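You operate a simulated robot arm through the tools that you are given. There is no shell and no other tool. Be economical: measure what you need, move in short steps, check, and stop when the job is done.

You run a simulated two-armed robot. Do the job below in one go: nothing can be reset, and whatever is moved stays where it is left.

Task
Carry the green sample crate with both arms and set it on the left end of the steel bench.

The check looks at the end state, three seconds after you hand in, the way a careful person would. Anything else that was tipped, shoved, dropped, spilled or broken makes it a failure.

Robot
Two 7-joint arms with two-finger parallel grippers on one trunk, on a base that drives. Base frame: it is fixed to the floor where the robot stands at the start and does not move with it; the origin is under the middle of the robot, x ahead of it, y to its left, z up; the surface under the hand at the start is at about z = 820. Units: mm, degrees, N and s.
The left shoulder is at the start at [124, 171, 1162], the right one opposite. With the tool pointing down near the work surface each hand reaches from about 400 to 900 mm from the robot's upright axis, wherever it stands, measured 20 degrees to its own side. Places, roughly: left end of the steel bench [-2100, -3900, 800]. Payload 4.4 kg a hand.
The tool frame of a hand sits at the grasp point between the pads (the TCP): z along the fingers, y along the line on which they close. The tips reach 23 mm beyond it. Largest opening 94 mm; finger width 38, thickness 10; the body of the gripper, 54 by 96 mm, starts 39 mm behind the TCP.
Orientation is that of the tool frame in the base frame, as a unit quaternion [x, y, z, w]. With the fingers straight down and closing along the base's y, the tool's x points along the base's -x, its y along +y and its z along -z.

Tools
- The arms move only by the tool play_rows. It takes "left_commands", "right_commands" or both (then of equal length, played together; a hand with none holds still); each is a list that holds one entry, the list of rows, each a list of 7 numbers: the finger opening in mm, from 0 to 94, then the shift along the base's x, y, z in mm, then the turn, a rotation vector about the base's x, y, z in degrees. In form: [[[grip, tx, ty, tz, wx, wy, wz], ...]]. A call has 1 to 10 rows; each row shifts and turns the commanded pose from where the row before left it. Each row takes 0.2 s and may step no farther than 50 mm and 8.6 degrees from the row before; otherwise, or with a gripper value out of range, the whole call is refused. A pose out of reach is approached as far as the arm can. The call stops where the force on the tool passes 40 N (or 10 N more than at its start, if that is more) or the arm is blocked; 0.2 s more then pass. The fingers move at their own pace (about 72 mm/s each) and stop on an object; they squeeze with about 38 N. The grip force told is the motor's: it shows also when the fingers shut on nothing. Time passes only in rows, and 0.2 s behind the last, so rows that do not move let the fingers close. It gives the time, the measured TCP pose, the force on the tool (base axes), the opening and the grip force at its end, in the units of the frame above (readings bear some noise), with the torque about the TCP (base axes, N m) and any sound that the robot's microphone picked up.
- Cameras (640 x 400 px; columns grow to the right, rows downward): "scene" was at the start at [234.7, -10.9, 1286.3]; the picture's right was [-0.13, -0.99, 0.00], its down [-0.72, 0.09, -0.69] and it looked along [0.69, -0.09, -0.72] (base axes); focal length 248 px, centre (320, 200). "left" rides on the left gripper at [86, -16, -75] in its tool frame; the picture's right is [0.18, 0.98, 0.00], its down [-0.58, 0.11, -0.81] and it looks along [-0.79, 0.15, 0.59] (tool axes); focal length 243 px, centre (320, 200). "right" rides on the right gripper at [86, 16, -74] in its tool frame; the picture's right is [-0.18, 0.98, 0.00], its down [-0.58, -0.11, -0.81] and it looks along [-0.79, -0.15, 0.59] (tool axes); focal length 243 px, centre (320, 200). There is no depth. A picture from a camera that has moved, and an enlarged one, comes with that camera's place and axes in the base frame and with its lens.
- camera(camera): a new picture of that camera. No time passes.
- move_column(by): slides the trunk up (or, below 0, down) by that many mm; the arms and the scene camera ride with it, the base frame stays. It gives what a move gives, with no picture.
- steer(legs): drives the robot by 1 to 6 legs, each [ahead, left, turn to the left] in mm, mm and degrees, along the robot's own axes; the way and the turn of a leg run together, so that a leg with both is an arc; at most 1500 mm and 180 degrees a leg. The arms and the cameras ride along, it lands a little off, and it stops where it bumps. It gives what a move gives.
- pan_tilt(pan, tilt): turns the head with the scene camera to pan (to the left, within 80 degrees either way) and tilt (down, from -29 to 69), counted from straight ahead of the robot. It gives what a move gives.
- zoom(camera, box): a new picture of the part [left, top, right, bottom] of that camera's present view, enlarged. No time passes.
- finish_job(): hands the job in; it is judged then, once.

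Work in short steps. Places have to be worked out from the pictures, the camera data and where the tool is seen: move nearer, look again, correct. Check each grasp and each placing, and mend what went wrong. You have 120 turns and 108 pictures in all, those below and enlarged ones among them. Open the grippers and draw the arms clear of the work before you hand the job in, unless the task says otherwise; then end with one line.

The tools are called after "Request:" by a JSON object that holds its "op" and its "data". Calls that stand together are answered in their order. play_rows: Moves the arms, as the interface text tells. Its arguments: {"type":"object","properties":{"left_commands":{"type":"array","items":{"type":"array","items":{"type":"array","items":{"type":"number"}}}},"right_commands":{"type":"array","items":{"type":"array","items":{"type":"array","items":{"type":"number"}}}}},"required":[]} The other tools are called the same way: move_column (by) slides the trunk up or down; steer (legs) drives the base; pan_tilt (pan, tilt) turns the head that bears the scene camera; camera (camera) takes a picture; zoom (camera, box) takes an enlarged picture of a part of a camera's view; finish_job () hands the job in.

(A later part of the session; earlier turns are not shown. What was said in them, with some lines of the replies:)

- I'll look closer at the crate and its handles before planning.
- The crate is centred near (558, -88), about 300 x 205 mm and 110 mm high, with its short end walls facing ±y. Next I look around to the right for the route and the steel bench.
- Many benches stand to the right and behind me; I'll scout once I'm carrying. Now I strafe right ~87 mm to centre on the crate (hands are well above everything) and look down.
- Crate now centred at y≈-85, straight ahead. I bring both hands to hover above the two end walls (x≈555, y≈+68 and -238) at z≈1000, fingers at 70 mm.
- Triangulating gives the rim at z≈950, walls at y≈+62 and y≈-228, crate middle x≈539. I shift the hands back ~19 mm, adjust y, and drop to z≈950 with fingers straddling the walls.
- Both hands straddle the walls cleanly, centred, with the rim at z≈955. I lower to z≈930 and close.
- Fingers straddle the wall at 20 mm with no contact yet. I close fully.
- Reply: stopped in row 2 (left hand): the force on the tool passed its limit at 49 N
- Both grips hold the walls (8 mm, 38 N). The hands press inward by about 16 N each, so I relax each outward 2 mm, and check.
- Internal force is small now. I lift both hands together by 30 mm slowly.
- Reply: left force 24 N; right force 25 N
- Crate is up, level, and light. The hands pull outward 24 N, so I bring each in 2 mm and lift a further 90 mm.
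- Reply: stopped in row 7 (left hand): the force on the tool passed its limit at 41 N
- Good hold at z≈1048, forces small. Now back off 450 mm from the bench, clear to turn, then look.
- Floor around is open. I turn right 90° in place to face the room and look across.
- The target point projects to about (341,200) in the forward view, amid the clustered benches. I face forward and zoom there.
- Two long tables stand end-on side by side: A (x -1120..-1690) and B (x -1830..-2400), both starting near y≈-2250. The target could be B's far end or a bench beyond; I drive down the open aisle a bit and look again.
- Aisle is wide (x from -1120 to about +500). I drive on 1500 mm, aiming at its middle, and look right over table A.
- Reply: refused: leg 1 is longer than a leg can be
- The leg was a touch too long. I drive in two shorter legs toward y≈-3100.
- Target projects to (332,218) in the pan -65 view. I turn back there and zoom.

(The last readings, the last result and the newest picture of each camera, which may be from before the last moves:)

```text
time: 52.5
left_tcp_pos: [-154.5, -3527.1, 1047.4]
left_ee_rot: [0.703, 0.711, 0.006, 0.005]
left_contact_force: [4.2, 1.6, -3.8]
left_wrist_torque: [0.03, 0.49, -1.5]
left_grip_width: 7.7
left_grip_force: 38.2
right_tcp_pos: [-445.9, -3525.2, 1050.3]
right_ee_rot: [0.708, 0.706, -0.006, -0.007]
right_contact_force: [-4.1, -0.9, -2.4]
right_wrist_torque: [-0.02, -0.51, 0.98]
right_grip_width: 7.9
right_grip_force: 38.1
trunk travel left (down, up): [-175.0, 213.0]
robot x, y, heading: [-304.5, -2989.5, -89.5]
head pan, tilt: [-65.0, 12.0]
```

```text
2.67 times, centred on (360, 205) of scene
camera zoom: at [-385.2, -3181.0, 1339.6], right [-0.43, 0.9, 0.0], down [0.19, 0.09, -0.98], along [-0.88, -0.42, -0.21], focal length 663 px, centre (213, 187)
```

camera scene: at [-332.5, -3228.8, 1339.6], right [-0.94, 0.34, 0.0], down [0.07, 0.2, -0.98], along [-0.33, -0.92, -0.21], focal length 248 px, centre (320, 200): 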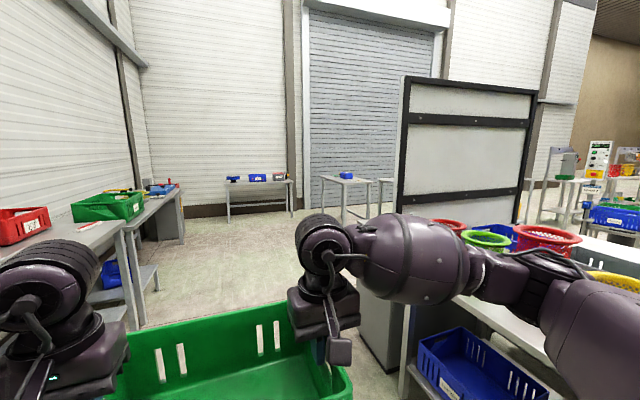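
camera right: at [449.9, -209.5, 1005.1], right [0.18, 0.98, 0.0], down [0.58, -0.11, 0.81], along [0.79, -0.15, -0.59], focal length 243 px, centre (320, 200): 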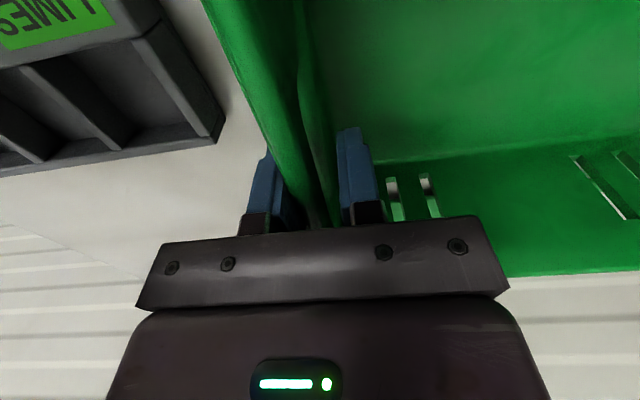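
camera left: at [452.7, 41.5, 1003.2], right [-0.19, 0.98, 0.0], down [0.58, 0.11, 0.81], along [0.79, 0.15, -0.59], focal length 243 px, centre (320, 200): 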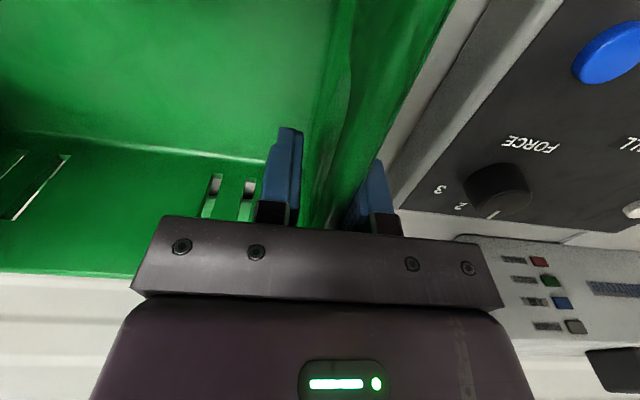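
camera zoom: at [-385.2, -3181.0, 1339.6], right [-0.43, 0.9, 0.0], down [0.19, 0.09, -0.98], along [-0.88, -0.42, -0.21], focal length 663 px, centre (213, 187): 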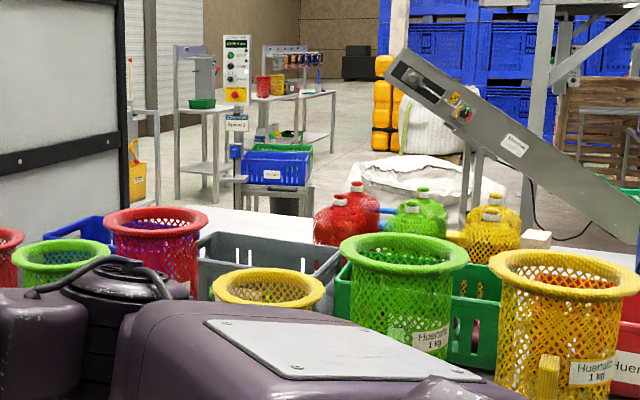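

The empty surface of table B at its far end is the target. I drive on past the whiteboard to y≈-4400 and look right around it.

Request:
{"op": "steer", "data": {"legs": [[1450, 0, -1]]}}

Request:
{"op": "pan_tilt", "data": {"pan": -75, "tilt": 15}}

Request:
{"op": "camera", "data": {"camera": "scene"}}

Request:
{"op": "pan_tilt", "data": {"pan": -25, "tilt": 15}}

Request:
{"op": "camera", "data": {"camera": "scene"}}

```text
time: 59.6
left_tcp_pos: [-214.9, -4950.7, 1046.7]
left_ee_rot: [0.722, 0.692, 0.006, 0.006]
left_contact_force: [4.3, 2.6, -2.9]
left_wrist_torque: [0.03, 0.47, -1.44]
left_grip_width: 8.2
left_grip_force: 38.0
right_tcp_pos: [-505.8, -4933.2, 1050.8]
right_ee_rot: [0.727, 0.686, -0.005, -0.007]
right_contact_force: [-3.9, 0.2, -1.7]
right_wrist_torque: [-0.02, -0.5, 1.04]
right_grip_width: 8.0
right_grip_force: 37.8
trunk travel left (down, up): [-175.0, 213.0]
robot x, y, heading: [-336.8, -4403.3, -92.6]
head pan, tilt: [-65.0, 12.0]
```

```text
time: 60.3
left_tcp_pos: [-213.1, -4950.7, 1047.6]
left_ee_rot: [0.722, 0.692, 0.006, 0.005]
left_contact_force: [3.8, 1.7, -2.8]
left_wrist_torque: [-0.08, 0.51, -1.48]
left_grip_width: 8.2
left_grip_force: 37.9
right_tcp_pos: [-506.7, -4932.9, 1050.2]
right_ee_rot: [0.727, 0.687, -0.005, -0.007]
right_contact_force: [-3.3, -1.6, -2.7]
right_wrist_torque: [0.06, -0.53, 1.01]
right_grip_width: 7.6
right_grip_force: 38.2
trunk travel left (down, up): [-175.0, 213.0]
robot x, y, heading: [-336.7, -4405.7, -92.5]
head pan, tilt: [-75.0, 15.0]
```

```text
76 pictures are left
camera scene: at [-430.7, -4577.5, 1334.8], right [-0.21, 0.98, 0.0], down [0.25, 0.06, -0.97], along [-0.94, -0.21, -0.26], focal length 248 px, centre (320, 200)
```

scene: 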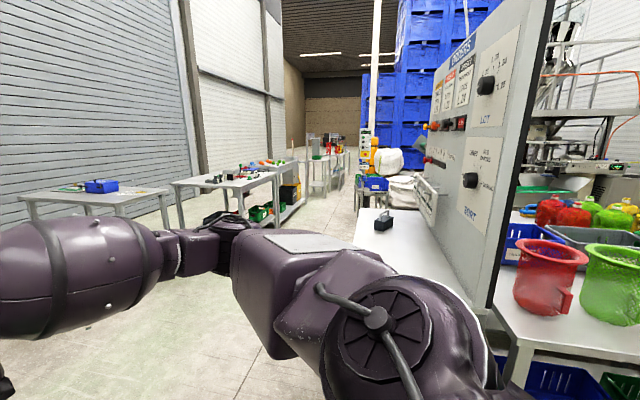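

```text
time: 61.5
left_tcp_pos: [-213.7, -4950.6, 1048.7]
left_ee_rot: [0.722, 0.692, 0.007, 0.005]
left_contact_force: [2.9, 1.0, -3.3]
left_wrist_torque: [0.07, 0.49, -1.41]
left_grip_width: 8.0
left_grip_force: 37.9
right_tcp_pos: [-506.2, -4933.1, 1050.7]
right_ee_rot: [0.727, 0.687, -0.006, -0.007]
right_contact_force: [-4.4, -0.7, -2.2]
right_wrist_torque: [-0.07, -0.51, 1.04]
right_grip_width: 7.9
right_grip_force: 37.9
trunk travel left (down, up): [-175.0, 213.0]
robot x, y, heading: [-336.0, -4404.1, -93.0]
head pan, tilt: [-25.0, 15.0]
```

```text
75 pictures are left
camera scene: at [-383.0, -4640.2, 1334.7], right [-0.88, 0.47, 0.0], down [0.12, 0.23, -0.97], along [-0.45, -0.85, -0.26], focal length 248 px, centre (320, 200)
```

scene: 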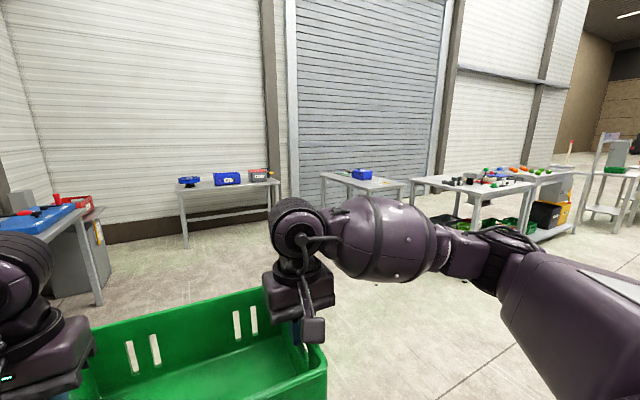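

Behind the whiteboard is a bench with an instrument panel, accessed from the -y side; facing it (+y), its left end is at x≈-2100. I zoom in on it.

Request:
{"op": "pan_tilt", "data": {"pan": -75, "tilt": 15}}

Request:
{"op": "zoom", "data": {"camera": "scene", "box": [300, 120, 500, 300]}}

```text
time: 62.6
left_tcp_pos: [-215.0, -4950.0, 1047.7]
left_ee_rot: [0.721, 0.693, 0.006, 0.005]
left_contact_force: [3.8, 1.9, -3.4]
left_wrist_torque: [0.07, 0.47, -1.47]
left_grip_width: 8.1
left_grip_force: 38.2
right_tcp_pos: [-506.2, -4933.7, 1051.1]
right_ee_rot: [0.726, 0.687, -0.005, -0.007]
right_contact_force: [-4.0, -1.7, -3.0]
right_wrist_torque: [-0.08, -0.54, 1.01]
right_grip_width: 8.2
right_grip_force: 38.0
trunk travel left (down, up): [-175.0, 213.0]
robot x, y, heading: [-336.4, -4404.7, -92.6]
head pan, tilt: [-75.0, 15.0]
```

```text
2.22 times, centred on (400, 210) of scene
camera zoom: at [-430.7, -4577.5, 1334.8], right [-0.21, 0.98, 0.0], down [0.25, 0.06, -0.97], along [-0.94, -0.21, -0.26], focal length 552 px, centre (142, 178)
```

zoom: 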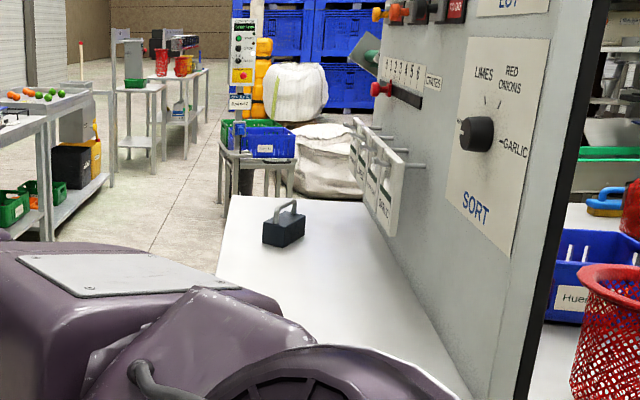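

The bench with panel has its front edge at y≈-4660, which doesn't match y=-3900 well, so I need to see the west side too. I drive ahead 1000, turn right 87° in the wide aisle, and look.

Request:
{"op": "steer", "data": {"legs": [[1050, 0, 0], [0, 0, -87]]}}

Request:
{"op": "pan_tilt", "data": {"pan": 30, "tilt": 12}}

Request:
{"op": "camera", "data": {"camera": "scene"}}

Request:
{"op": "pan_tilt", "data": {"pan": -25, "tilt": 12}}

Request:
{"op": "camera", "data": {"camera": "scene"}}

```text
time: 72.0
left_tcp_pos: [-902.4, -5659.0, 1048.0]
left_ee_rot: [1.0, 0.021, 0.002, 0.007]
left_contact_force: [1.8, -4.7, -1.9]
left_wrist_torque: [0.49, -0.01, -1.46]
left_grip_width: 8.1
left_grip_force: 38.1
right_tcp_pos: [-908.4, -5366.9, 1050.8]
right_ee_rot: [1.0, 0.012, 0.001, -0.008]
right_contact_force: [-1.0, 4.2, -2.4]
right_wrist_torque: [-0.49, -0.01, 1.05]
right_grip_width: 7.8
right_grip_force: 38.1
trunk travel left (down, up): [-175.0, 213.0]
robot x, y, heading: [-366.9, -5495.6, -178.2]
head pan, tilt: [-75.0, 15.0]
```

```text
time: 73.8
left_tcp_pos: [-902.4, -5658.9, 1048.2]
left_ee_rot: [1.0, 0.019, 0.001, 0.008]
left_contact_force: [1.9, -3.4, -2.2]
left_wrist_torque: [0.46, 0.0, -1.43]
left_grip_width: 8.1
left_grip_force: 38.0
right_tcp_pos: [-908.1, -5366.6, 1049.6]
right_ee_rot: [1.0, 0.013, 0.001, -0.009]
right_contact_force: [-0.9, 3.8, -2.5]
right_wrist_torque: [-0.54, -0.02, 1.02]
right_grip_width: 8.0
right_grip_force: 38.3
trunk travel left (down, up): [-175.0, 213.0]
robot x, y, heading: [-365.7, -5498.6, -178.1]
head pan, tilt: [30.0, 12.0]
```

```text
73 pictures are left
camera scene: at [-596.7, -5550.6, 1339.6], right [-0.53, 0.85, 0.0], down [0.18, 0.11, -0.98], along [-0.83, -0.52, -0.21], focal length 248 px, centre (320, 200)
```

scene: 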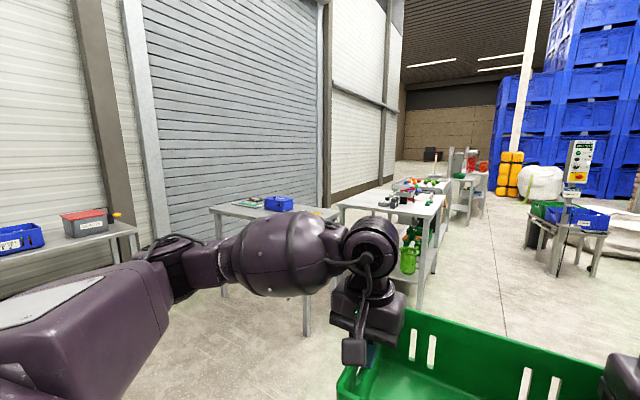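

```text
time: 75.0
left_tcp_pos: [-902.3, -5659.7, 1048.2]
left_ee_rot: [1.0, 0.019, 0.001, 0.008]
left_contact_force: [1.7, -3.6, -2.7]
left_wrist_torque: [0.48, -0.01, -1.44]
left_grip_width: 8.1
left_grip_force: 37.8
right_tcp_pos: [-908.5, -5368.5, 1050.4]
right_ee_rot: [1.0, 0.012, 0.001, -0.008]
right_contact_force: [-1.9, 2.9, -2.4]
right_wrist_torque: [-0.51, 0.02, 1.03]
right_grip_width: 8.0
right_grip_force: 37.8
trunk travel left (down, up): [-175.0, 213.0]
robot x, y, heading: [-365.9, -5492.4, -178.2]
head pan, tilt: [-25.0, 12.0]
```

```text
72 pictures are left
camera scene: at [-603.3, -5464.9, 1339.6], right [0.39, 0.92, 0.0], down [0.19, -0.08, -0.98], along [-0.9, 0.38, -0.21], focal length 248 px, centre (320, 200)
```

scene: 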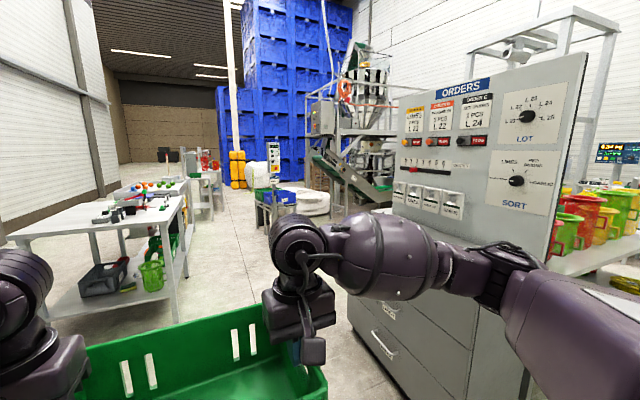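

The panel unit is an "ORDERS" drawer cabinet. I move ahead 1400 along the aisle to see around its left end (the tables on the left stay x<-2590-ish/y<-6500, clear).

Request:
{"op": "steer", "data": {"legs": [[1400, 0, 0]]}}

Request:
{"op": "pan_tilt", "data": {"pan": -75, "tilt": 12}}

Request:
{"op": "camera", "data": {"camera": "scene"}}

Request:
{"op": "pan_tilt", "data": {"pan": -20, "tilt": 12}}

Request:
{"op": "camera", "data": {"camera": "scene"}}

```text
time: 82.0
left_tcp_pos: [-2306.3, -5691.1, 1047.6]
left_ee_rot: [1.0, 0.014, 0.001, 0.007]
left_contact_force: [1.0, -3.5, -2.8]
left_wrist_torque: [0.5, 0.01, -1.48]
left_grip_width: 8.1
left_grip_force: 37.9
right_tcp_pos: [-2310.8, -5400.3, 1050.5]
right_ee_rot: [1.0, 0.007, 0.001, -0.009]
right_contact_force: [-1.8, 4.3, -2.2]
right_wrist_torque: [-0.5, -0.04, 1.03]
right_grip_width: 7.8
right_grip_force: 38.7
trunk travel left (down, up): [-175.0, 213.0]
robot x, y, heading: [-1767.9, -5535.2, -178.8]
head pan, tilt: [-25.0, 12.0]
```

```text
time: 83.2
left_tcp_pos: [-2307.5, -5691.6, 1049.6]
left_ee_rot: [1.0, 0.014, 0.001, 0.008]
left_contact_force: [1.5, -4.3, -2.1]
left_wrist_torque: [0.52, 0.08, -1.46]
left_grip_width: 8.2
left_grip_force: 37.7
right_tcp_pos: [-2308.4, -5398.8, 1051.3]
right_ee_rot: [1.0, 0.006, 0.001, -0.009]
right_contact_force: [-1.9, 3.5, -2.5]
right_wrist_torque: [-0.52, -0.05, 1.02]
right_grip_width: 8.2
right_grip_force: 38.1
trunk travel left (down, up): [-175.0, 213.0]
robot x, y, heading: [-1767.4, -5532.2, -178.5]
head pan, tilt: [-75.0, 12.0]
```

```text
71 pictures are left
camera scene: at [-1945.9, -5448.0, 1339.6], right [0.96, 0.28, 0.0], down [0.06, -0.2, -0.98], along [-0.27, 0.94, -0.21], focal length 248 px, centre (320, 200)
```

scene: 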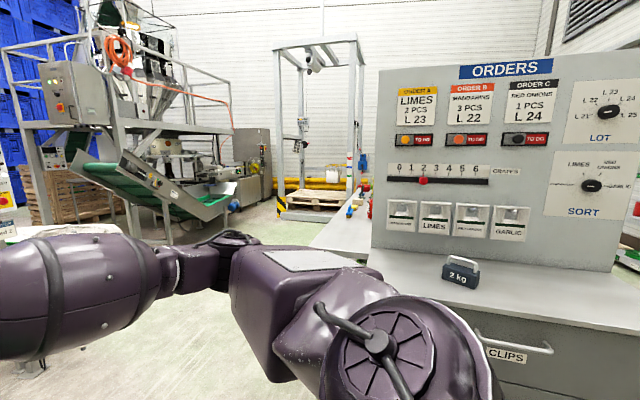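

```text
time: 84.5
left_tcp_pos: [-2306.5, -5690.7, 1048.0]
left_ee_rot: [1.0, 0.014, 0.001, 0.008]
left_contact_force: [1.4, -3.0, -2.7]
left_wrist_torque: [0.44, 0.0, -1.44]
left_grip_width: 8.1
left_grip_force: 38.4
right_tcp_pos: [-2309.7, -5398.9, 1050.2]
right_ee_rot: [1.0, 0.008, 0.001, -0.008]
right_contact_force: [-1.8, 4.7, -3.0]
right_wrist_torque: [-0.55, 0.05, 1.0]
right_grip_width: 7.7
right_grip_force: 37.9
trunk travel left (down, up): [-175.0, 213.0]
robot x, y, heading: [-1771.2, -5534.3, -178.6]
head pan, tilt: [-20.0, 12.0]
```

```text
70 pictures are left
camera scene: at [-2008.0, -5507.4, 1339.6], right [0.32, 0.95, 0.0], down [0.2, -0.07, -0.98], along [-0.93, 0.32, -0.21], focal length 248 px, centre (320, 200)
```

scene: 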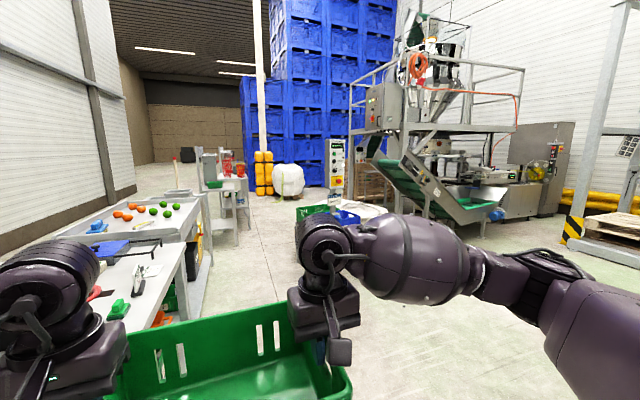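

Table B's end corner shows at about (-2350,-4220), so the target (-2100,-3900) is on that bench's end. I zoom on it.

Request:
{"op": "pan_tilt", "data": {"pan": -75, "tilt": 12}}

Request:
{"op": "zoom", "data": {"camera": "scene", "box": [240, 160, 420, 280]}}

```text
time: 85.7
left_tcp_pos: [-2307.1, -5690.6, 1047.8]
left_ee_rot: [1.0, 0.014, 0.001, 0.008]
left_contact_force: [1.4, -3.7, -3.3]
left_wrist_torque: [0.51, -0.02, -1.42]
left_grip_width: 8.1
left_grip_force: 38.2
right_tcp_pos: [-2309.6, -5398.5, 1050.2]
right_ee_rot: [1.0, 0.007, 0.001, -0.009]
right_contact_force: [-0.7, 2.9, -2.7]
right_wrist_torque: [-0.53, 0.01, 1.0]
right_grip_width: 7.7
right_grip_force: 37.8
trunk travel left (down, up): [-175.0, 213.0]
robot x, y, heading: [-1771.0, -5534.7, -178.8]
head pan, tilt: [-75.0, 12.0]
```

```text
3.33 times, centred on (330, 220) of scene
camera zoom: at [-1945.9, -5448.0, 1339.6], right [0.96, 0.28, 0.0], down [0.06, -0.2, -0.98], along [-0.27, 0.94, -0.21], focal length 828 px, centre (287, 133)
```

zoom: 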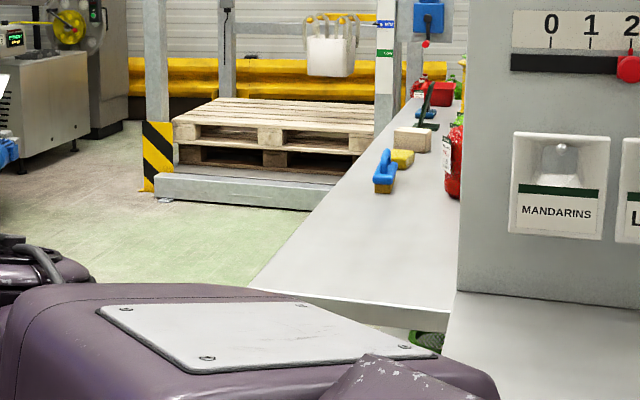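

The bench end is empty from y≈-4230 to about -3500. I'll approach it from its west side: strafe right, advance to x≈-3100, turn right to face +y, then look.

Request:
{"op": "steer", "data": {"legs": [[0, -270, 0], [1330, 0, 0], [0, 0, -91]]}}

Request:
{"op": "pan_tilt", "data": {"pan": 0, "tilt": 12}}

Request:
{"op": "camera", "data": {"camera": "scene"}}

Request:
{"op": "pan_tilt", "data": {"pan": -45, "tilt": 15}}

Request:
{"op": "camera", "data": {"camera": "scene"}}

```text
time: 98.9
left_tcp_pos: [-3256.9, -4753.1, 1047.7]
left_ee_rot: [-0.699, 0.715, 0.005, -0.006]
left_contact_force: [-3.2, -1.0, -2.2]
left_wrist_torque: [-0.05, -0.47, -1.46]
left_grip_width: 8.0
left_grip_force: 38.1
right_tcp_pos: [-2963.3, -4763.2, 1050.2]
right_ee_rot: [-0.694, 0.72, -0.006, 0.006]
right_contact_force: [4.0, 1.2, -2.5]
right_wrist_torque: [0.05, 0.51, 1.05]
right_grip_width: 8.1
right_grip_force: 37.6
trunk travel left (down, up): [-175.0, 213.0]
robot x, y, heading: [-3124.5, -5297.4, 88.3]
head pan, tilt: [-75.0, 12.0]
```

```text
time: 100.4
left_tcp_pos: [-3256.8, -4752.1, 1046.4]
left_ee_rot: [-0.7, 0.714, 0.004, -0.006]
left_contact_force: [-4.7, -0.9, -2.8]
left_wrist_torque: [0.04, -0.48, -1.44]
left_grip_width: 8.4
left_grip_force: 38.3
right_tcp_pos: [-2965.2, -4763.7, 1050.0]
right_ee_rot: [-0.695, 0.719, -0.007, 0.005]
right_contact_force: [4.0, 1.9, -2.5]
right_wrist_torque: [-0.07, 0.51, 1.03]
right_grip_width: 8.0
right_grip_force: 38.0
trunk travel left (down, up): [-175.0, 213.0]
robot x, y, heading: [-3127.0, -5294.7, 88.4]
head pan, tilt: [0.0, 12.0]
```

```text
68 pictures are left
camera scene: at [-3115.5, -5051.4, 1339.6], right [1.0, -0.03, 0.0], down [-0.01, -0.21, -0.98], along [0.03, 0.98, -0.21], focal length 248 px, centre (320, 200)
```

scene: 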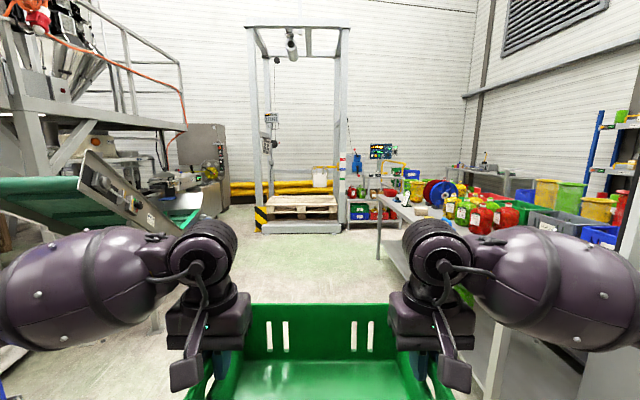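

```text
time: 101.5
left_tcp_pos: [-3256.3, -4752.4, 1047.5]
left_ee_rot: [-0.699, 0.715, 0.004, -0.007]
left_contact_force: [-4.8, -1.2, -3.3]
left_wrist_torque: [-0.04, -0.49, -1.43]
left_grip_width: 8.2
left_grip_force: 37.8
right_tcp_pos: [-2964.5, -4763.7, 1051.9]
right_ee_rot: [-0.695, 0.719, -0.007, 0.005]
right_contact_force: [4.1, 2.0, -3.0]
right_wrist_torque: [0.05, 0.52, 1.03]
right_grip_width: 7.6
right_grip_force: 38.2
trunk travel left (down, up): [-175.0, 213.0]
robot x, y, heading: [-3126.4, -5297.9, 88.4]
head pan, tilt: [-45.0, 15.0]
```

```text
67 pictures are left
camera scene: at [-3050.4, -5080.2, 1334.7], right [0.69, -0.72, 0.0], down [-0.19, -0.18, -0.97], along [0.7, 0.67, -0.26], focal length 248 px, centre (320, 200)
```

scene: 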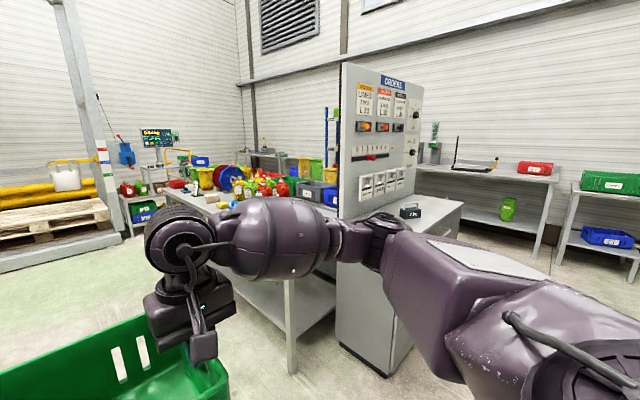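

Path ahead is clear; bench corner leg at (-2335,-4177). I drive ahead ~1310 to y≈-3985 and turn right to face the bench (crate sweeps at 930+ over an empty end, reaching only x≈-2400).

Request:
{"op": "steer", "data": {"legs": [[1310, 0, 0], [0, 0, -88.4]]}}

Request:
{"op": "pan_tilt", "data": {"pan": 0, "tilt": 25}}

Request:
{"op": "camera", "data": {"camera": "scene"}}

```text
time: 111.8
left_tcp_pos: [-2569.1, -3842.0, 1048.3]
left_ee_rot: [-0.014, 1.0, 0.009, -0.001]
left_contact_force: [-1.8, 3.0, -2.3]
left_wrist_torque: [-0.49, 0.07, -1.45]
left_grip_width: 8.2
left_grip_force: 37.8
right_tcp_pos: [-2567.5, -4134.4, 1050.4]
right_ee_rot: [-0.007, 1.0, -0.008, -0.001]
right_contact_force: [1.6, -4.4, -1.8]
right_wrist_torque: [0.52, -0.02, 1.04]
right_grip_width: 8.0
right_grip_force: 37.9
trunk travel left (down, up): [-175.0, 213.0]
robot x, y, heading: [-3105.6, -4000.5, 1.4]
head pan, tilt: [-45.0, 15.0]
```

```text
time: 112.9
left_tcp_pos: [-2568.9, -3841.6, 1047.4]
left_ee_rot: [-0.014, 1.0, 0.008, -0.002]
left_contact_force: [-1.3, 4.7, -2.6]
left_wrist_torque: [-0.49, -0.07, -1.39]
left_grip_width: 8.2
left_grip_force: 37.9
right_tcp_pos: [-2565.3, -4134.8, 1051.5]
right_ee_rot: [-0.006, 1.0, -0.009, -0.001]
right_contact_force: [0.7, -3.0, -2.9]
right_wrist_torque: [0.48, 0.08, 1.05]
right_grip_width: 7.9
right_grip_force: 38.0
trunk travel left (down, up): [-175.0, 213.0]
robot x, y, heading: [-3102.5, -4003.0, 1.1]
head pan, tilt: [0.0, 25.0]
```

```text
66 pictures are left
camera scene: at [-2858.6, -3996.0, 1318.5], right [0.02, -1.0, 0.0], down [-0.42, -0.01, -0.91], along [0.91, 0.02, -0.42], focal length 248 px, centre (320, 200)
```

scene: 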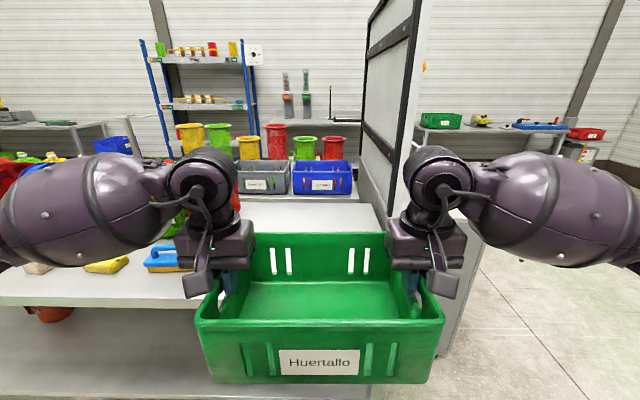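

Bench edge at x≈-2385, its end clear; nearest item (blue brush) at y≈-3490. I move ahead 325 and left 60 so the crate hovers over the empty end near (-2240,-3930).

Request:
{"op": "steer", "data": {"legs": [[325, 65, -1.2]]}}

Request:
{"op": "pan_tilt", "data": {"pan": 0, "tilt": 50}}

Request:
{"op": "camera", "data": {"camera": "scene"}}

Request:
{"op": "camera", "data": {"camera": "right"}}

Request:
{"op": "camera", "data": {"camera": "left"}}

```text
time: 115.1
left_tcp_pos: [-2231.2, -3790.7, 1048.6]
left_ee_rot: [0.0, 1.0, 0.008, -0.001]
left_contact_force: [-1.2, 4.1, -2.8]
left_wrist_torque: [-0.52, 0.1, -1.4]
left_grip_width: 8.1
left_grip_force: 37.9
right_tcp_pos: [-2237.2, -4083.9, 1051.0]
right_ee_rot: [0.006, 1.0, -0.008, -0.001]
right_contact_force: [0.7, -3.8, -2.2]
right_wrist_torque: [0.52, -0.04, 1.07]
right_grip_width: 7.8
right_grip_force: 37.7
trunk travel left (down, up): [-175.0, 213.0]
robot x, y, heading: [-2771.2, -3932.6, -0.1]
head pan, tilt: [0.0, 25.0]
```

```text
time: 116.0
left_tcp_pos: [-2234.2, -3792.0, 1047.8]
left_ee_rot: [0.0, 1.0, 0.007, -0.002]
left_contact_force: [-0.5, 3.4, -3.4]
left_wrist_torque: [-0.55, -0.07, -1.28]
left_grip_width: 7.8
left_grip_force: 38.1
right_tcp_pos: [-2236.5, -4083.5, 1051.0]
right_ee_rot: [0.006, 1.0, -0.009, -0.002]
right_contact_force: [0.7, -4.2, -3.1]
right_wrist_torque: [0.52, 0.1, 1.06]
right_grip_width: 8.0
right_grip_force: 38.1
trunk travel left (down, up): [-175.0, 213.0]
robot x, y, heading: [-2772.0, -3934.3, -0.5]
head pan, tilt: [0.0, 50.0]
```

```text
65 pictures are left
camera scene: at [-2541.2, -3936.7, 1281.1], right [-0.01, -1.0, 0.0], down [-0.77, 0.0, -0.64], along [0.64, 0.0, -0.77], focal length 248 px, centre (320, 200)
```

scene: 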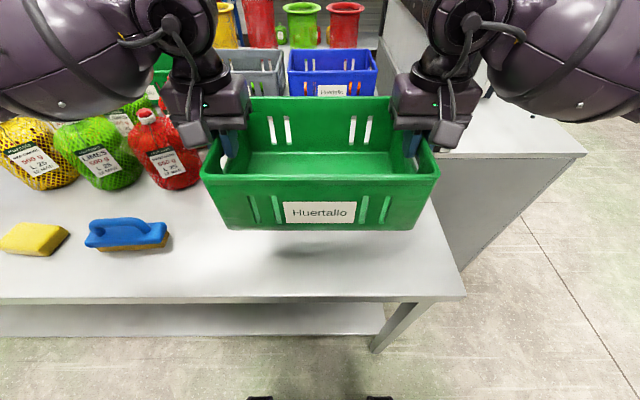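

```text
64 pictures are left
camera right: at [-2324.2, -4066.5, 1124.5], right [0.2, 0.98, -0.02], down [0.58, -0.1, 0.81], along [0.79, -0.17, -0.59], focal length 243 px, centre (320, 200)
```

right: 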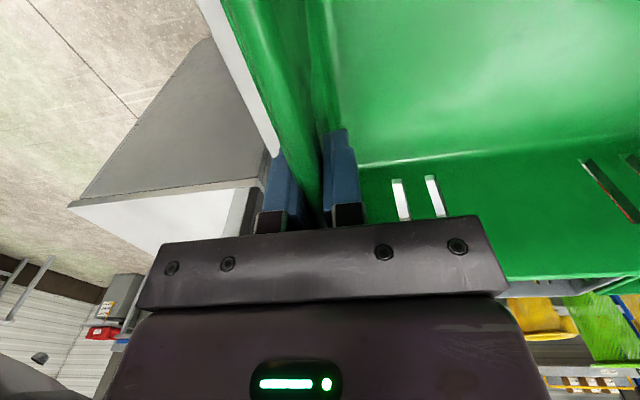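

```text
63 pictures are left
camera left: at [-2318.5, -3808.5, 1121.9], right [-0.18, 0.98, 0.02], down [0.58, 0.1, 0.81], along [0.79, 0.16, -0.59], focal length 243 px, centre (320, 200)
```

left: 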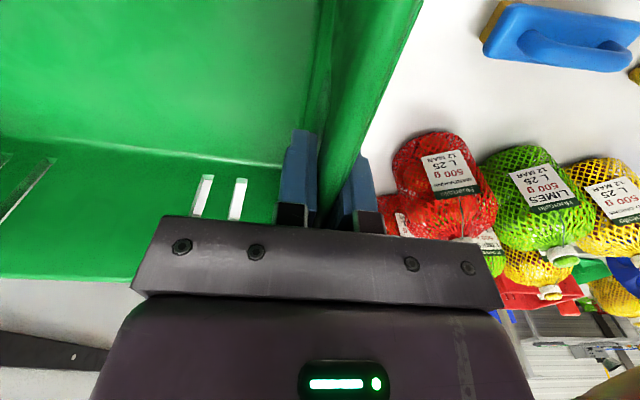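

The bench end below is clear (edge x≈-2387, end y≈-4212; nearest bag at y≈-3637). I extend 60 mm forward while lowering 110 mm.

Request:
{"op": "play_rows", "data": {"left_commands": [[[0, 8, 0, -6, 0, 0, 0], [0, 10, 0, -14, 0, 0, 0], [0, 12, 0, -18, 0, 0, 0], [0, 12, 0, -20, 0, 0, 0], [0, 10, 0, -20, 0, 0, 0], [0, 8, 0, -18, 0, 0, 0], [0, 0, 0, -10, 0, 0, 0], [0, 0, 0, 0, 0, 0, 0]]], "right_commands": [[[0, 8, 0, -6, 0, 0, 0], [0, 10, 0, -14, 0, 0, 0], [0, 12, 0, -18, 0, 0, 0], [0, 12, 0, -20, 0, 0, 0], [0, 10, 0, -20, 0, 0, 0], [0, 8, 0, -18, 0, 0, 0], [0, 0, 0, -10, 0, 0, 0], [0, 0, 0, 0, 0, 0, 0]]]}}

Request:
{"op": "camera", "data": {"camera": "scene"}}

```text
time: 117.8
left_tcp_pos: [-2172.0, -3791.1, 943.0]
left_ee_rot: [-0.002, 1.0, 0.009, -0.002]
left_contact_force: [-0.2, 37.0, -3.0]
left_wrist_torque: [-0.89, 0.24, -1.44]
left_grip_width: 8.4
left_grip_force: 38.0
right_tcp_pos: [-2178.1, -4083.3, 944.7]
right_ee_rot: [0.008, 1.0, -0.011, -0.001]
right_contact_force: [0.3, -36.8, -2.5]
right_wrist_torque: [0.91, -0.24, 1.17]
right_grip_width: 8.1
right_grip_force: 38.4
trunk travel left (down, up): [-175.0, 213.0]
robot x, y, heading: [-2771.8, -3934.5, -0.4]
head pan, tilt: [0.0, 50.0]
```

```text
62 pictures are left
camera scene: at [-2541.3, -3936.8, 1281.1], right [-0.01, -1.0, 0.0], down [-0.77, 0.0, -0.64], along [0.64, 0.0, -0.77], focal length 248 px, centre (320, 200)
```

scene: 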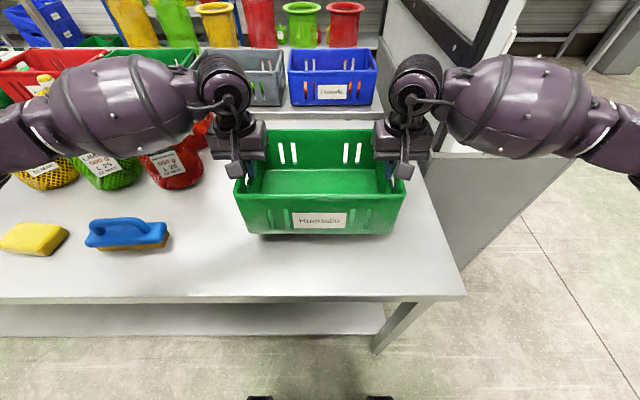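

Inward squeeze rose to 37 N; I ease each hand outward 1.5 mm, then continue down in small steps to feel contact.

Request:
{"op": "play_rows", "data": {"left_commands": [[[0, 0, 1, 0, 0, 0, 0], [0, 0, 0.5, -4, 0, 0, 0], [0, 0, 0, -5, 0, 0, 0], [0, 0, 0, -5, 0, 0, 0], [0, 0, 0, 0, 0, 0, 0]]], "right_commands": [[[0, 0, -1, 0, 0, 0, 0], [0, 0, -0.5, -4, 0, 0, 0], [0, 0, 0, -5, 0, 0, 0], [0, 0, 0, -5, 0, 0, 0], [0, 0, 0, 0, 0, 0, 0]]]}}

```text
time: 119.0
left_tcp_pos: [-2171.9, -3790.8, 928.1]
left_ee_rot: [0.001, 1.0, 0.007, -0.001]
left_contact_force: [-1.7, 5.1, -2.5]
left_wrist_torque: [-0.53, 0.02, -1.2]
left_grip_width: 8.1
left_grip_force: 38.3
right_tcp_pos: [-2178.3, -4083.6, 930.0]
right_ee_rot: [0.004, 1.0, -0.008, -0.001]
right_contact_force: [2.1, -5.8, -2.3]
right_wrist_torque: [0.48, -0.02, 0.65]
right_grip_width: 7.8
right_grip_force: 37.7
trunk travel left (down, up): [-175.0, 213.0]
robot x, y, heading: [-2776.2, -3935.5, -0.4]
head pan, tilt: [0.0, 50.0]
```

Not touching yet at 928. I go down 16 mm more in 4 mm steps.

Request:
{"op": "play_rows", "data": {"left_commands": [[[0, 0, 0, -4, 0, 0, 0], [0, 0, 0, -4, 0, 0, 0], [0, 0, 0, -4, 0, 0, 0], [0, 0, 0, -4, 0, 0, 0], [0, 0, 0, 0, 0, 0, 0]]], "right_commands": [[[0, 0, 0, -4, 0, 0, 0], [0, 0, 0, -4, 0, 0, 0], [0, 0, 0, -4, 0, 0, 0], [0, 0, 0, -4, 0, 0, 0], [0, 0, 0, 0, 0, 0, 0]]]}}

Request:
{"op": "camera", "data": {"camera": "scene"}}

```text
time: 120.2
left_tcp_pos: [-2171.2, -3790.3, 911.3]
left_ee_rot: [0.002, 1.0, 0.006, 0.0]
left_contact_force: [-4.1, -26.7, -2.6]
left_wrist_torque: [-0.21, -0.28, -1.21]
left_grip_width: 8.0
left_grip_force: 38.1
right_tcp_pos: [-2177.1, -4083.2, 915.4]
right_ee_rot: [0.005, 1.0, -0.007, 0.0]
right_contact_force: [4.6, 27.3, -4.3]
right_wrist_torque: [0.07, 0.32, 0.29]
right_grip_width: 8.0
right_grip_force: 37.6
trunk travel left (down, up): [-175.0, 213.0]
robot x, y, heading: [-2774.1, -3933.5, -0.4]
head pan, tilt: [0.0, 50.0]
```

```text
61 pictures are left
camera scene: at [-2541.3, -3936.8, 1281.1], right [-0.01, -1.0, 0.0], down [-0.77, 0.0, -0.64], along [0.64, 0.0, -0.77], focal length 248 px, centre (320, 200)
```

scene: 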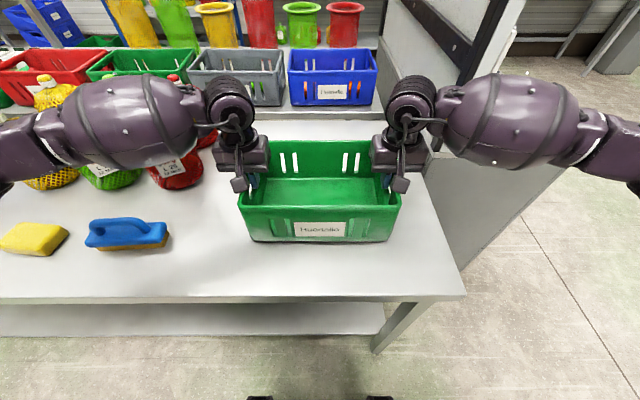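

Still weight on the hands (no upward force) and outward pull 27 N. I ease inward 0.8 mm each and continue down 12 mm in 3 mm steps.

Request:
{"op": "play_rows", "data": {"left_commands": [[[0, 0, -0.8, -3, 0, 0, 0], [0, 0, 0, -3, 0, 0, 0], [0, 0, 0, -3, 0, 0, 0], [0, 0, 0, -3, 0, 0, 0], [0, 0, 0, 0, 0, 0, 0]]], "right_commands": [[[0, 0, 0.8, -3, 0, 0, 0], [0, 0, 0, -3, 0, 0, 0], [0, 0, 0, -3, 0, 0, 0], [0, 0, 0, -3, 0, 0, 0], [0, 0, 0, 0, 0, 0, 0]]]}}

Request:
{"op": "zoom", "data": {"camera": "scene", "box": [210, 120, 470, 300]}}

```text
time: 121.2
left_tcp_pos: [-2171.1, -3792.2, 907.3]
left_ee_rot: [0.002, 1.0, 0.005, 0.006]
left_contact_force: [-4.2, 5.7, 21.4]
left_wrist_torque: [-0.35, 0.68, -1.51]
left_grip_width: 8.2
left_grip_force: 38.3
right_tcp_pos: [-2178.1, -4084.4, 910.0]
right_ee_rot: [0.006, 1.0, -0.007, 0.005]
right_contact_force: [-1.9, -6.2, 20.3]
right_wrist_torque: [0.53, 0.88, 0.49]
right_grip_width: 8.0
right_grip_force: 37.9
trunk travel left (down, up): [-175.0, 213.0]
robot x, y, heading: [-2771.6, -3932.6, -0.3]
head pan, tilt: [0.0, 50.0]
stopped in row 5 (left hand): the force on the tool passed its limit at 40 N (the readings are from after the stop); the commanded pose is now the measured one
```

```text
2.22 times, centred on (340, 210) of scene
camera zoom: at [-2545.4, -3936.7, 1282.3], right [-0.01, -1.0, 0.0], down [-0.76, 0.0, -0.65], along [0.64, 0.0, -0.76], focal length 552 px, centre (276, 178)
```

zoom: 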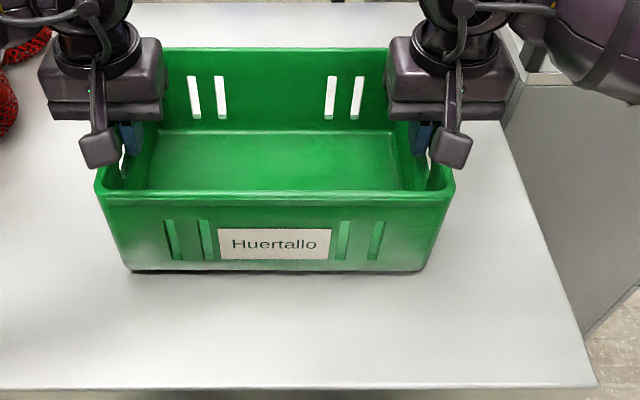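

Crate is on the bench (about 20 N upward each). I relieve the press slightly, then open the fingers gradually.

Request:
{"op": "play_rows", "data": {"left_commands": [[[0, 0, 0, 1, 0, 0, 0], [0, 0, 0, 0.5, 0, 0, 0], [0, 0, 0, 0, 0, 0, 0]]], "right_commands": [[[0, 0, 0, 1, 0, 0, 0], [0, 0, 0, 0.5, 0, 0, 0], [0, 0, 0, 0, 0, 0, 0]]]}}

Request:
{"op": "play_rows", "data": {"left_commands": [[[12, 0, 0, 0, 0, 0, 0], [20, 0, 0, 0, 0, 0, 0], [40, 0, 0, 0, 0, 0, 0], [55, 0, 0, 0, 0, 0, 0], [55, 0, 0, 0, 0, 0, 0]]], "right_commands": [[[12, 0, 0, 0, 0, 0, 0], [20, 0, 0, 0, 0, 0, 0], [40, 0, 0, 0, 0, 0, 0], [55, 0, 0, 0, 0, 0, 0], [55, 0, 0, 0, 0, 0, 0]]]}}

Request:
{"op": "camera", "data": {"camera": "left"}}

Request:
{"op": "camera", "data": {"camera": "right"}}

```text
time: 122.0
left_tcp_pos: [-2172.5, -3790.7, 907.4]
left_ee_rot: [0.0, 1.0, 0.007, 0.006]
left_contact_force: [-1.7, 6.2, 23.5]
left_wrist_torque: [-0.41, -0.63, -1.45]
left_grip_width: 8.2
left_grip_force: 37.8
right_tcp_pos: [-2178.4, -4083.4, 910.1]
right_ee_rot: [0.006, 1.0, -0.006, 0.004]
right_contact_force: [2.0, -4.5, 22.4]
right_wrist_torque: [0.54, -0.76, 0.44]
right_grip_width: 7.9
right_grip_force: 37.7
trunk travel left (down, up): [-175.0, 213.0]
robot x, y, heading: [-2775.2, -3934.8, -0.2]
head pan, tilt: [0.0, 50.0]
```

```text
time: 123.2
left_tcp_pos: [-2170.2, -3792.6, 903.2]
left_ee_rot: [0.0, 1.0, 0.006, 0.003]
left_contact_force: [-1.1, -0.1, 0.1]
left_wrist_torque: [0.02, -0.01, 0.0]
left_grip_width: 55.0
left_grip_force: 0.1
right_tcp_pos: [-2176.3, -4084.1, 908.1]
right_ee_rot: [0.007, 1.0, -0.007, 0.002]
right_contact_force: [0.3, -0.4, 0.2]
right_wrist_torque: [0.03, 0.02, 0.0]
right_grip_width: 54.9
right_grip_force: 0.1
trunk travel left (down, up): [-175.0, 213.0]
robot x, y, heading: [-2779.5, -3938.6, -0.4]
head pan, tilt: [0.0, 50.0]
```

```text
59 pictures are left
camera left: at [-2257.1, -3808.5, 977.3], right [-0.18, 0.98, 0.01], down [0.58, 0.1, 0.81], along [0.8, 0.16, -0.59], focal length 243 px, centre (320, 200)
```

left: 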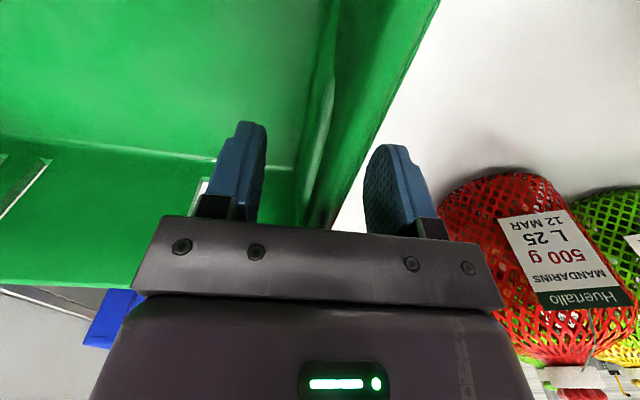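

```text
58 pictures are left
camera right: at [-2263.5, -4067.1, 981.1], right [0.2, 0.98, -0.01], down [0.58, -0.1, 0.81], along [0.79, -0.17, -0.59], focal length 243 px, centre (320, 200)
```

right: 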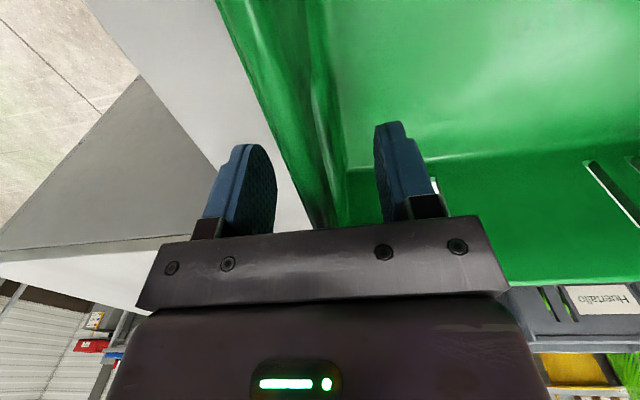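

Both grippers are open, force-free, walls between the fingers. I raise straight up 150 mm.

Request:
{"op": "play_rows", "data": {"left_commands": [[[55, 0, 0, 10, 0, 0, 0], [55, 0, 0, 20, 0, 0, 0], [55, 0, 0, 30, 0, 0, 0], [55, 0, 0, 30, 0, 0, 0], [55, 0, 0, 30, 0, 0, 0], [55, 0, 0, 30, 0, 0, 0]]], "right_commands": [[[55, 0, 0, 10, 0, 0, 0], [55, 0, 0, 20, 0, 0, 0], [55, 0, 0, 30, 0, 0, 0], [55, 0, 0, 30, 0, 0, 0], [55, 0, 0, 30, 0, 0, 0], [55, 0, 0, 30, 0, 0, 0]]]}}

Request:
{"op": "steer", "data": {"legs": [[-500, 0, 0]]}}

Request:
{"op": "pan_tilt", "data": {"pan": 0, "tilt": 30}}

Request:
{"op": "camera", "data": {"camera": "scene"}}

```text
time: 124.7
left_tcp_pos: [-2172.8, -3787.8, 1056.4]
left_ee_rot: [0.0, 1.0, 0.006, 0.003]
left_contact_force: [-0.3, 0.7, 1.7]
left_wrist_torque: [-0.01, -0.02, 0.01]
left_grip_width: 54.9
left_grip_force: 0.0
right_tcp_pos: [-2176.8, -4084.3, 1059.4]
right_ee_rot: [0.006, 1.0, -0.008, 0.001]
right_contact_force: [-0.5, -0.5, 0.0]
right_wrist_torque: [-0.01, -0.01, 0.0]
right_grip_width: 54.9
right_grip_force: 0.0
trunk travel left (down, up): [-175.0, 213.0]
robot x, y, heading: [-2771.8, -3933.6, -0.2]
head pan, tilt: [0.0, 50.0]
```

```text
time: 127.6
left_tcp_pos: [-2662.8, -3784.7, 1055.3]
left_ee_rot: [-0.001, 1.0, 0.006, 0.002]
left_contact_force: [0.4, -1.2, -0.3]
left_wrist_torque: [0.03, 0.0, 0.03]
left_grip_width: 55.0
left_grip_force: 0.1
right_tcp_pos: [-2669.0, -4080.8, 1057.4]
right_ee_rot: [0.006, 1.0, -0.007, 0.002]
right_contact_force: [-1.0, -0.7, -0.2]
right_wrist_torque: [0.01, -0.03, 0.04]
right_grip_width: 55.1
right_grip_force: 0.1
trunk travel left (down, up): [-175.0, 213.0]
robot x, y, heading: [-3265.6, -3934.0, -0.3]
head pan, tilt: [0.0, 50.0]
```

```text
time: 128.4
left_tcp_pos: [-2662.1, -3783.8, 1055.1]
left_ee_rot: [-0.001, 1.0, 0.006, 0.003]
left_contact_force: [0.4, 0.0, 1.0]
left_wrist_torque: [0.0, -0.01, 0.01]
left_grip_width: 54.7
left_grip_force: 0.1
right_tcp_pos: [-2668.2, -4079.7, 1058.0]
right_ee_rot: [0.006, 1.0, -0.007, 0.002]
right_contact_force: [0.0, 0.0, -0.1]
right_wrist_torque: [0.01, 0.01, 0.02]
right_grip_width: 55.1
right_grip_force: 0.0
trunk travel left (down, up): [-175.0, 213.0]
robot x, y, heading: [-3262.4, -3932.6, -0.0]
head pan, tilt: [0.0, 30.0]
```

```text
57 pictures are left
camera scene: at [-3019.7, -3934.1, 1310.5], right [0.0, -1.0, 0.0], down [-0.5, 0.0, -0.87], along [0.87, 0.0, -0.5], focal length 248 px, centre (320, 200)
```

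scene: 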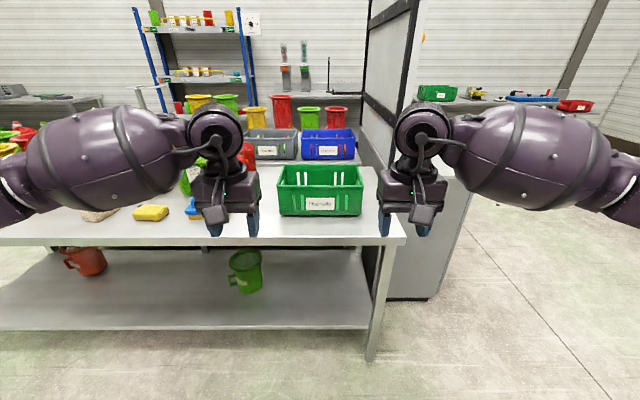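

The crate stands upright on the bench end at about (-2175, -3938). Nothing else has been disturbed, the grippers are open and the arms are clear, so I hand in.

Request:
{"op": "finish_job", "data": {}}

```text
The job is handed in.
```

I set the green crate upright on the end of the steel bench at about (-2175, -3938), close to the place you gave; nothing else was disturbed as far as the pictures show, and the arms are open and clear. I took your coordinates to mark the left end; from where the robot stood to place it (the bench's west side), that is the right-hand end.
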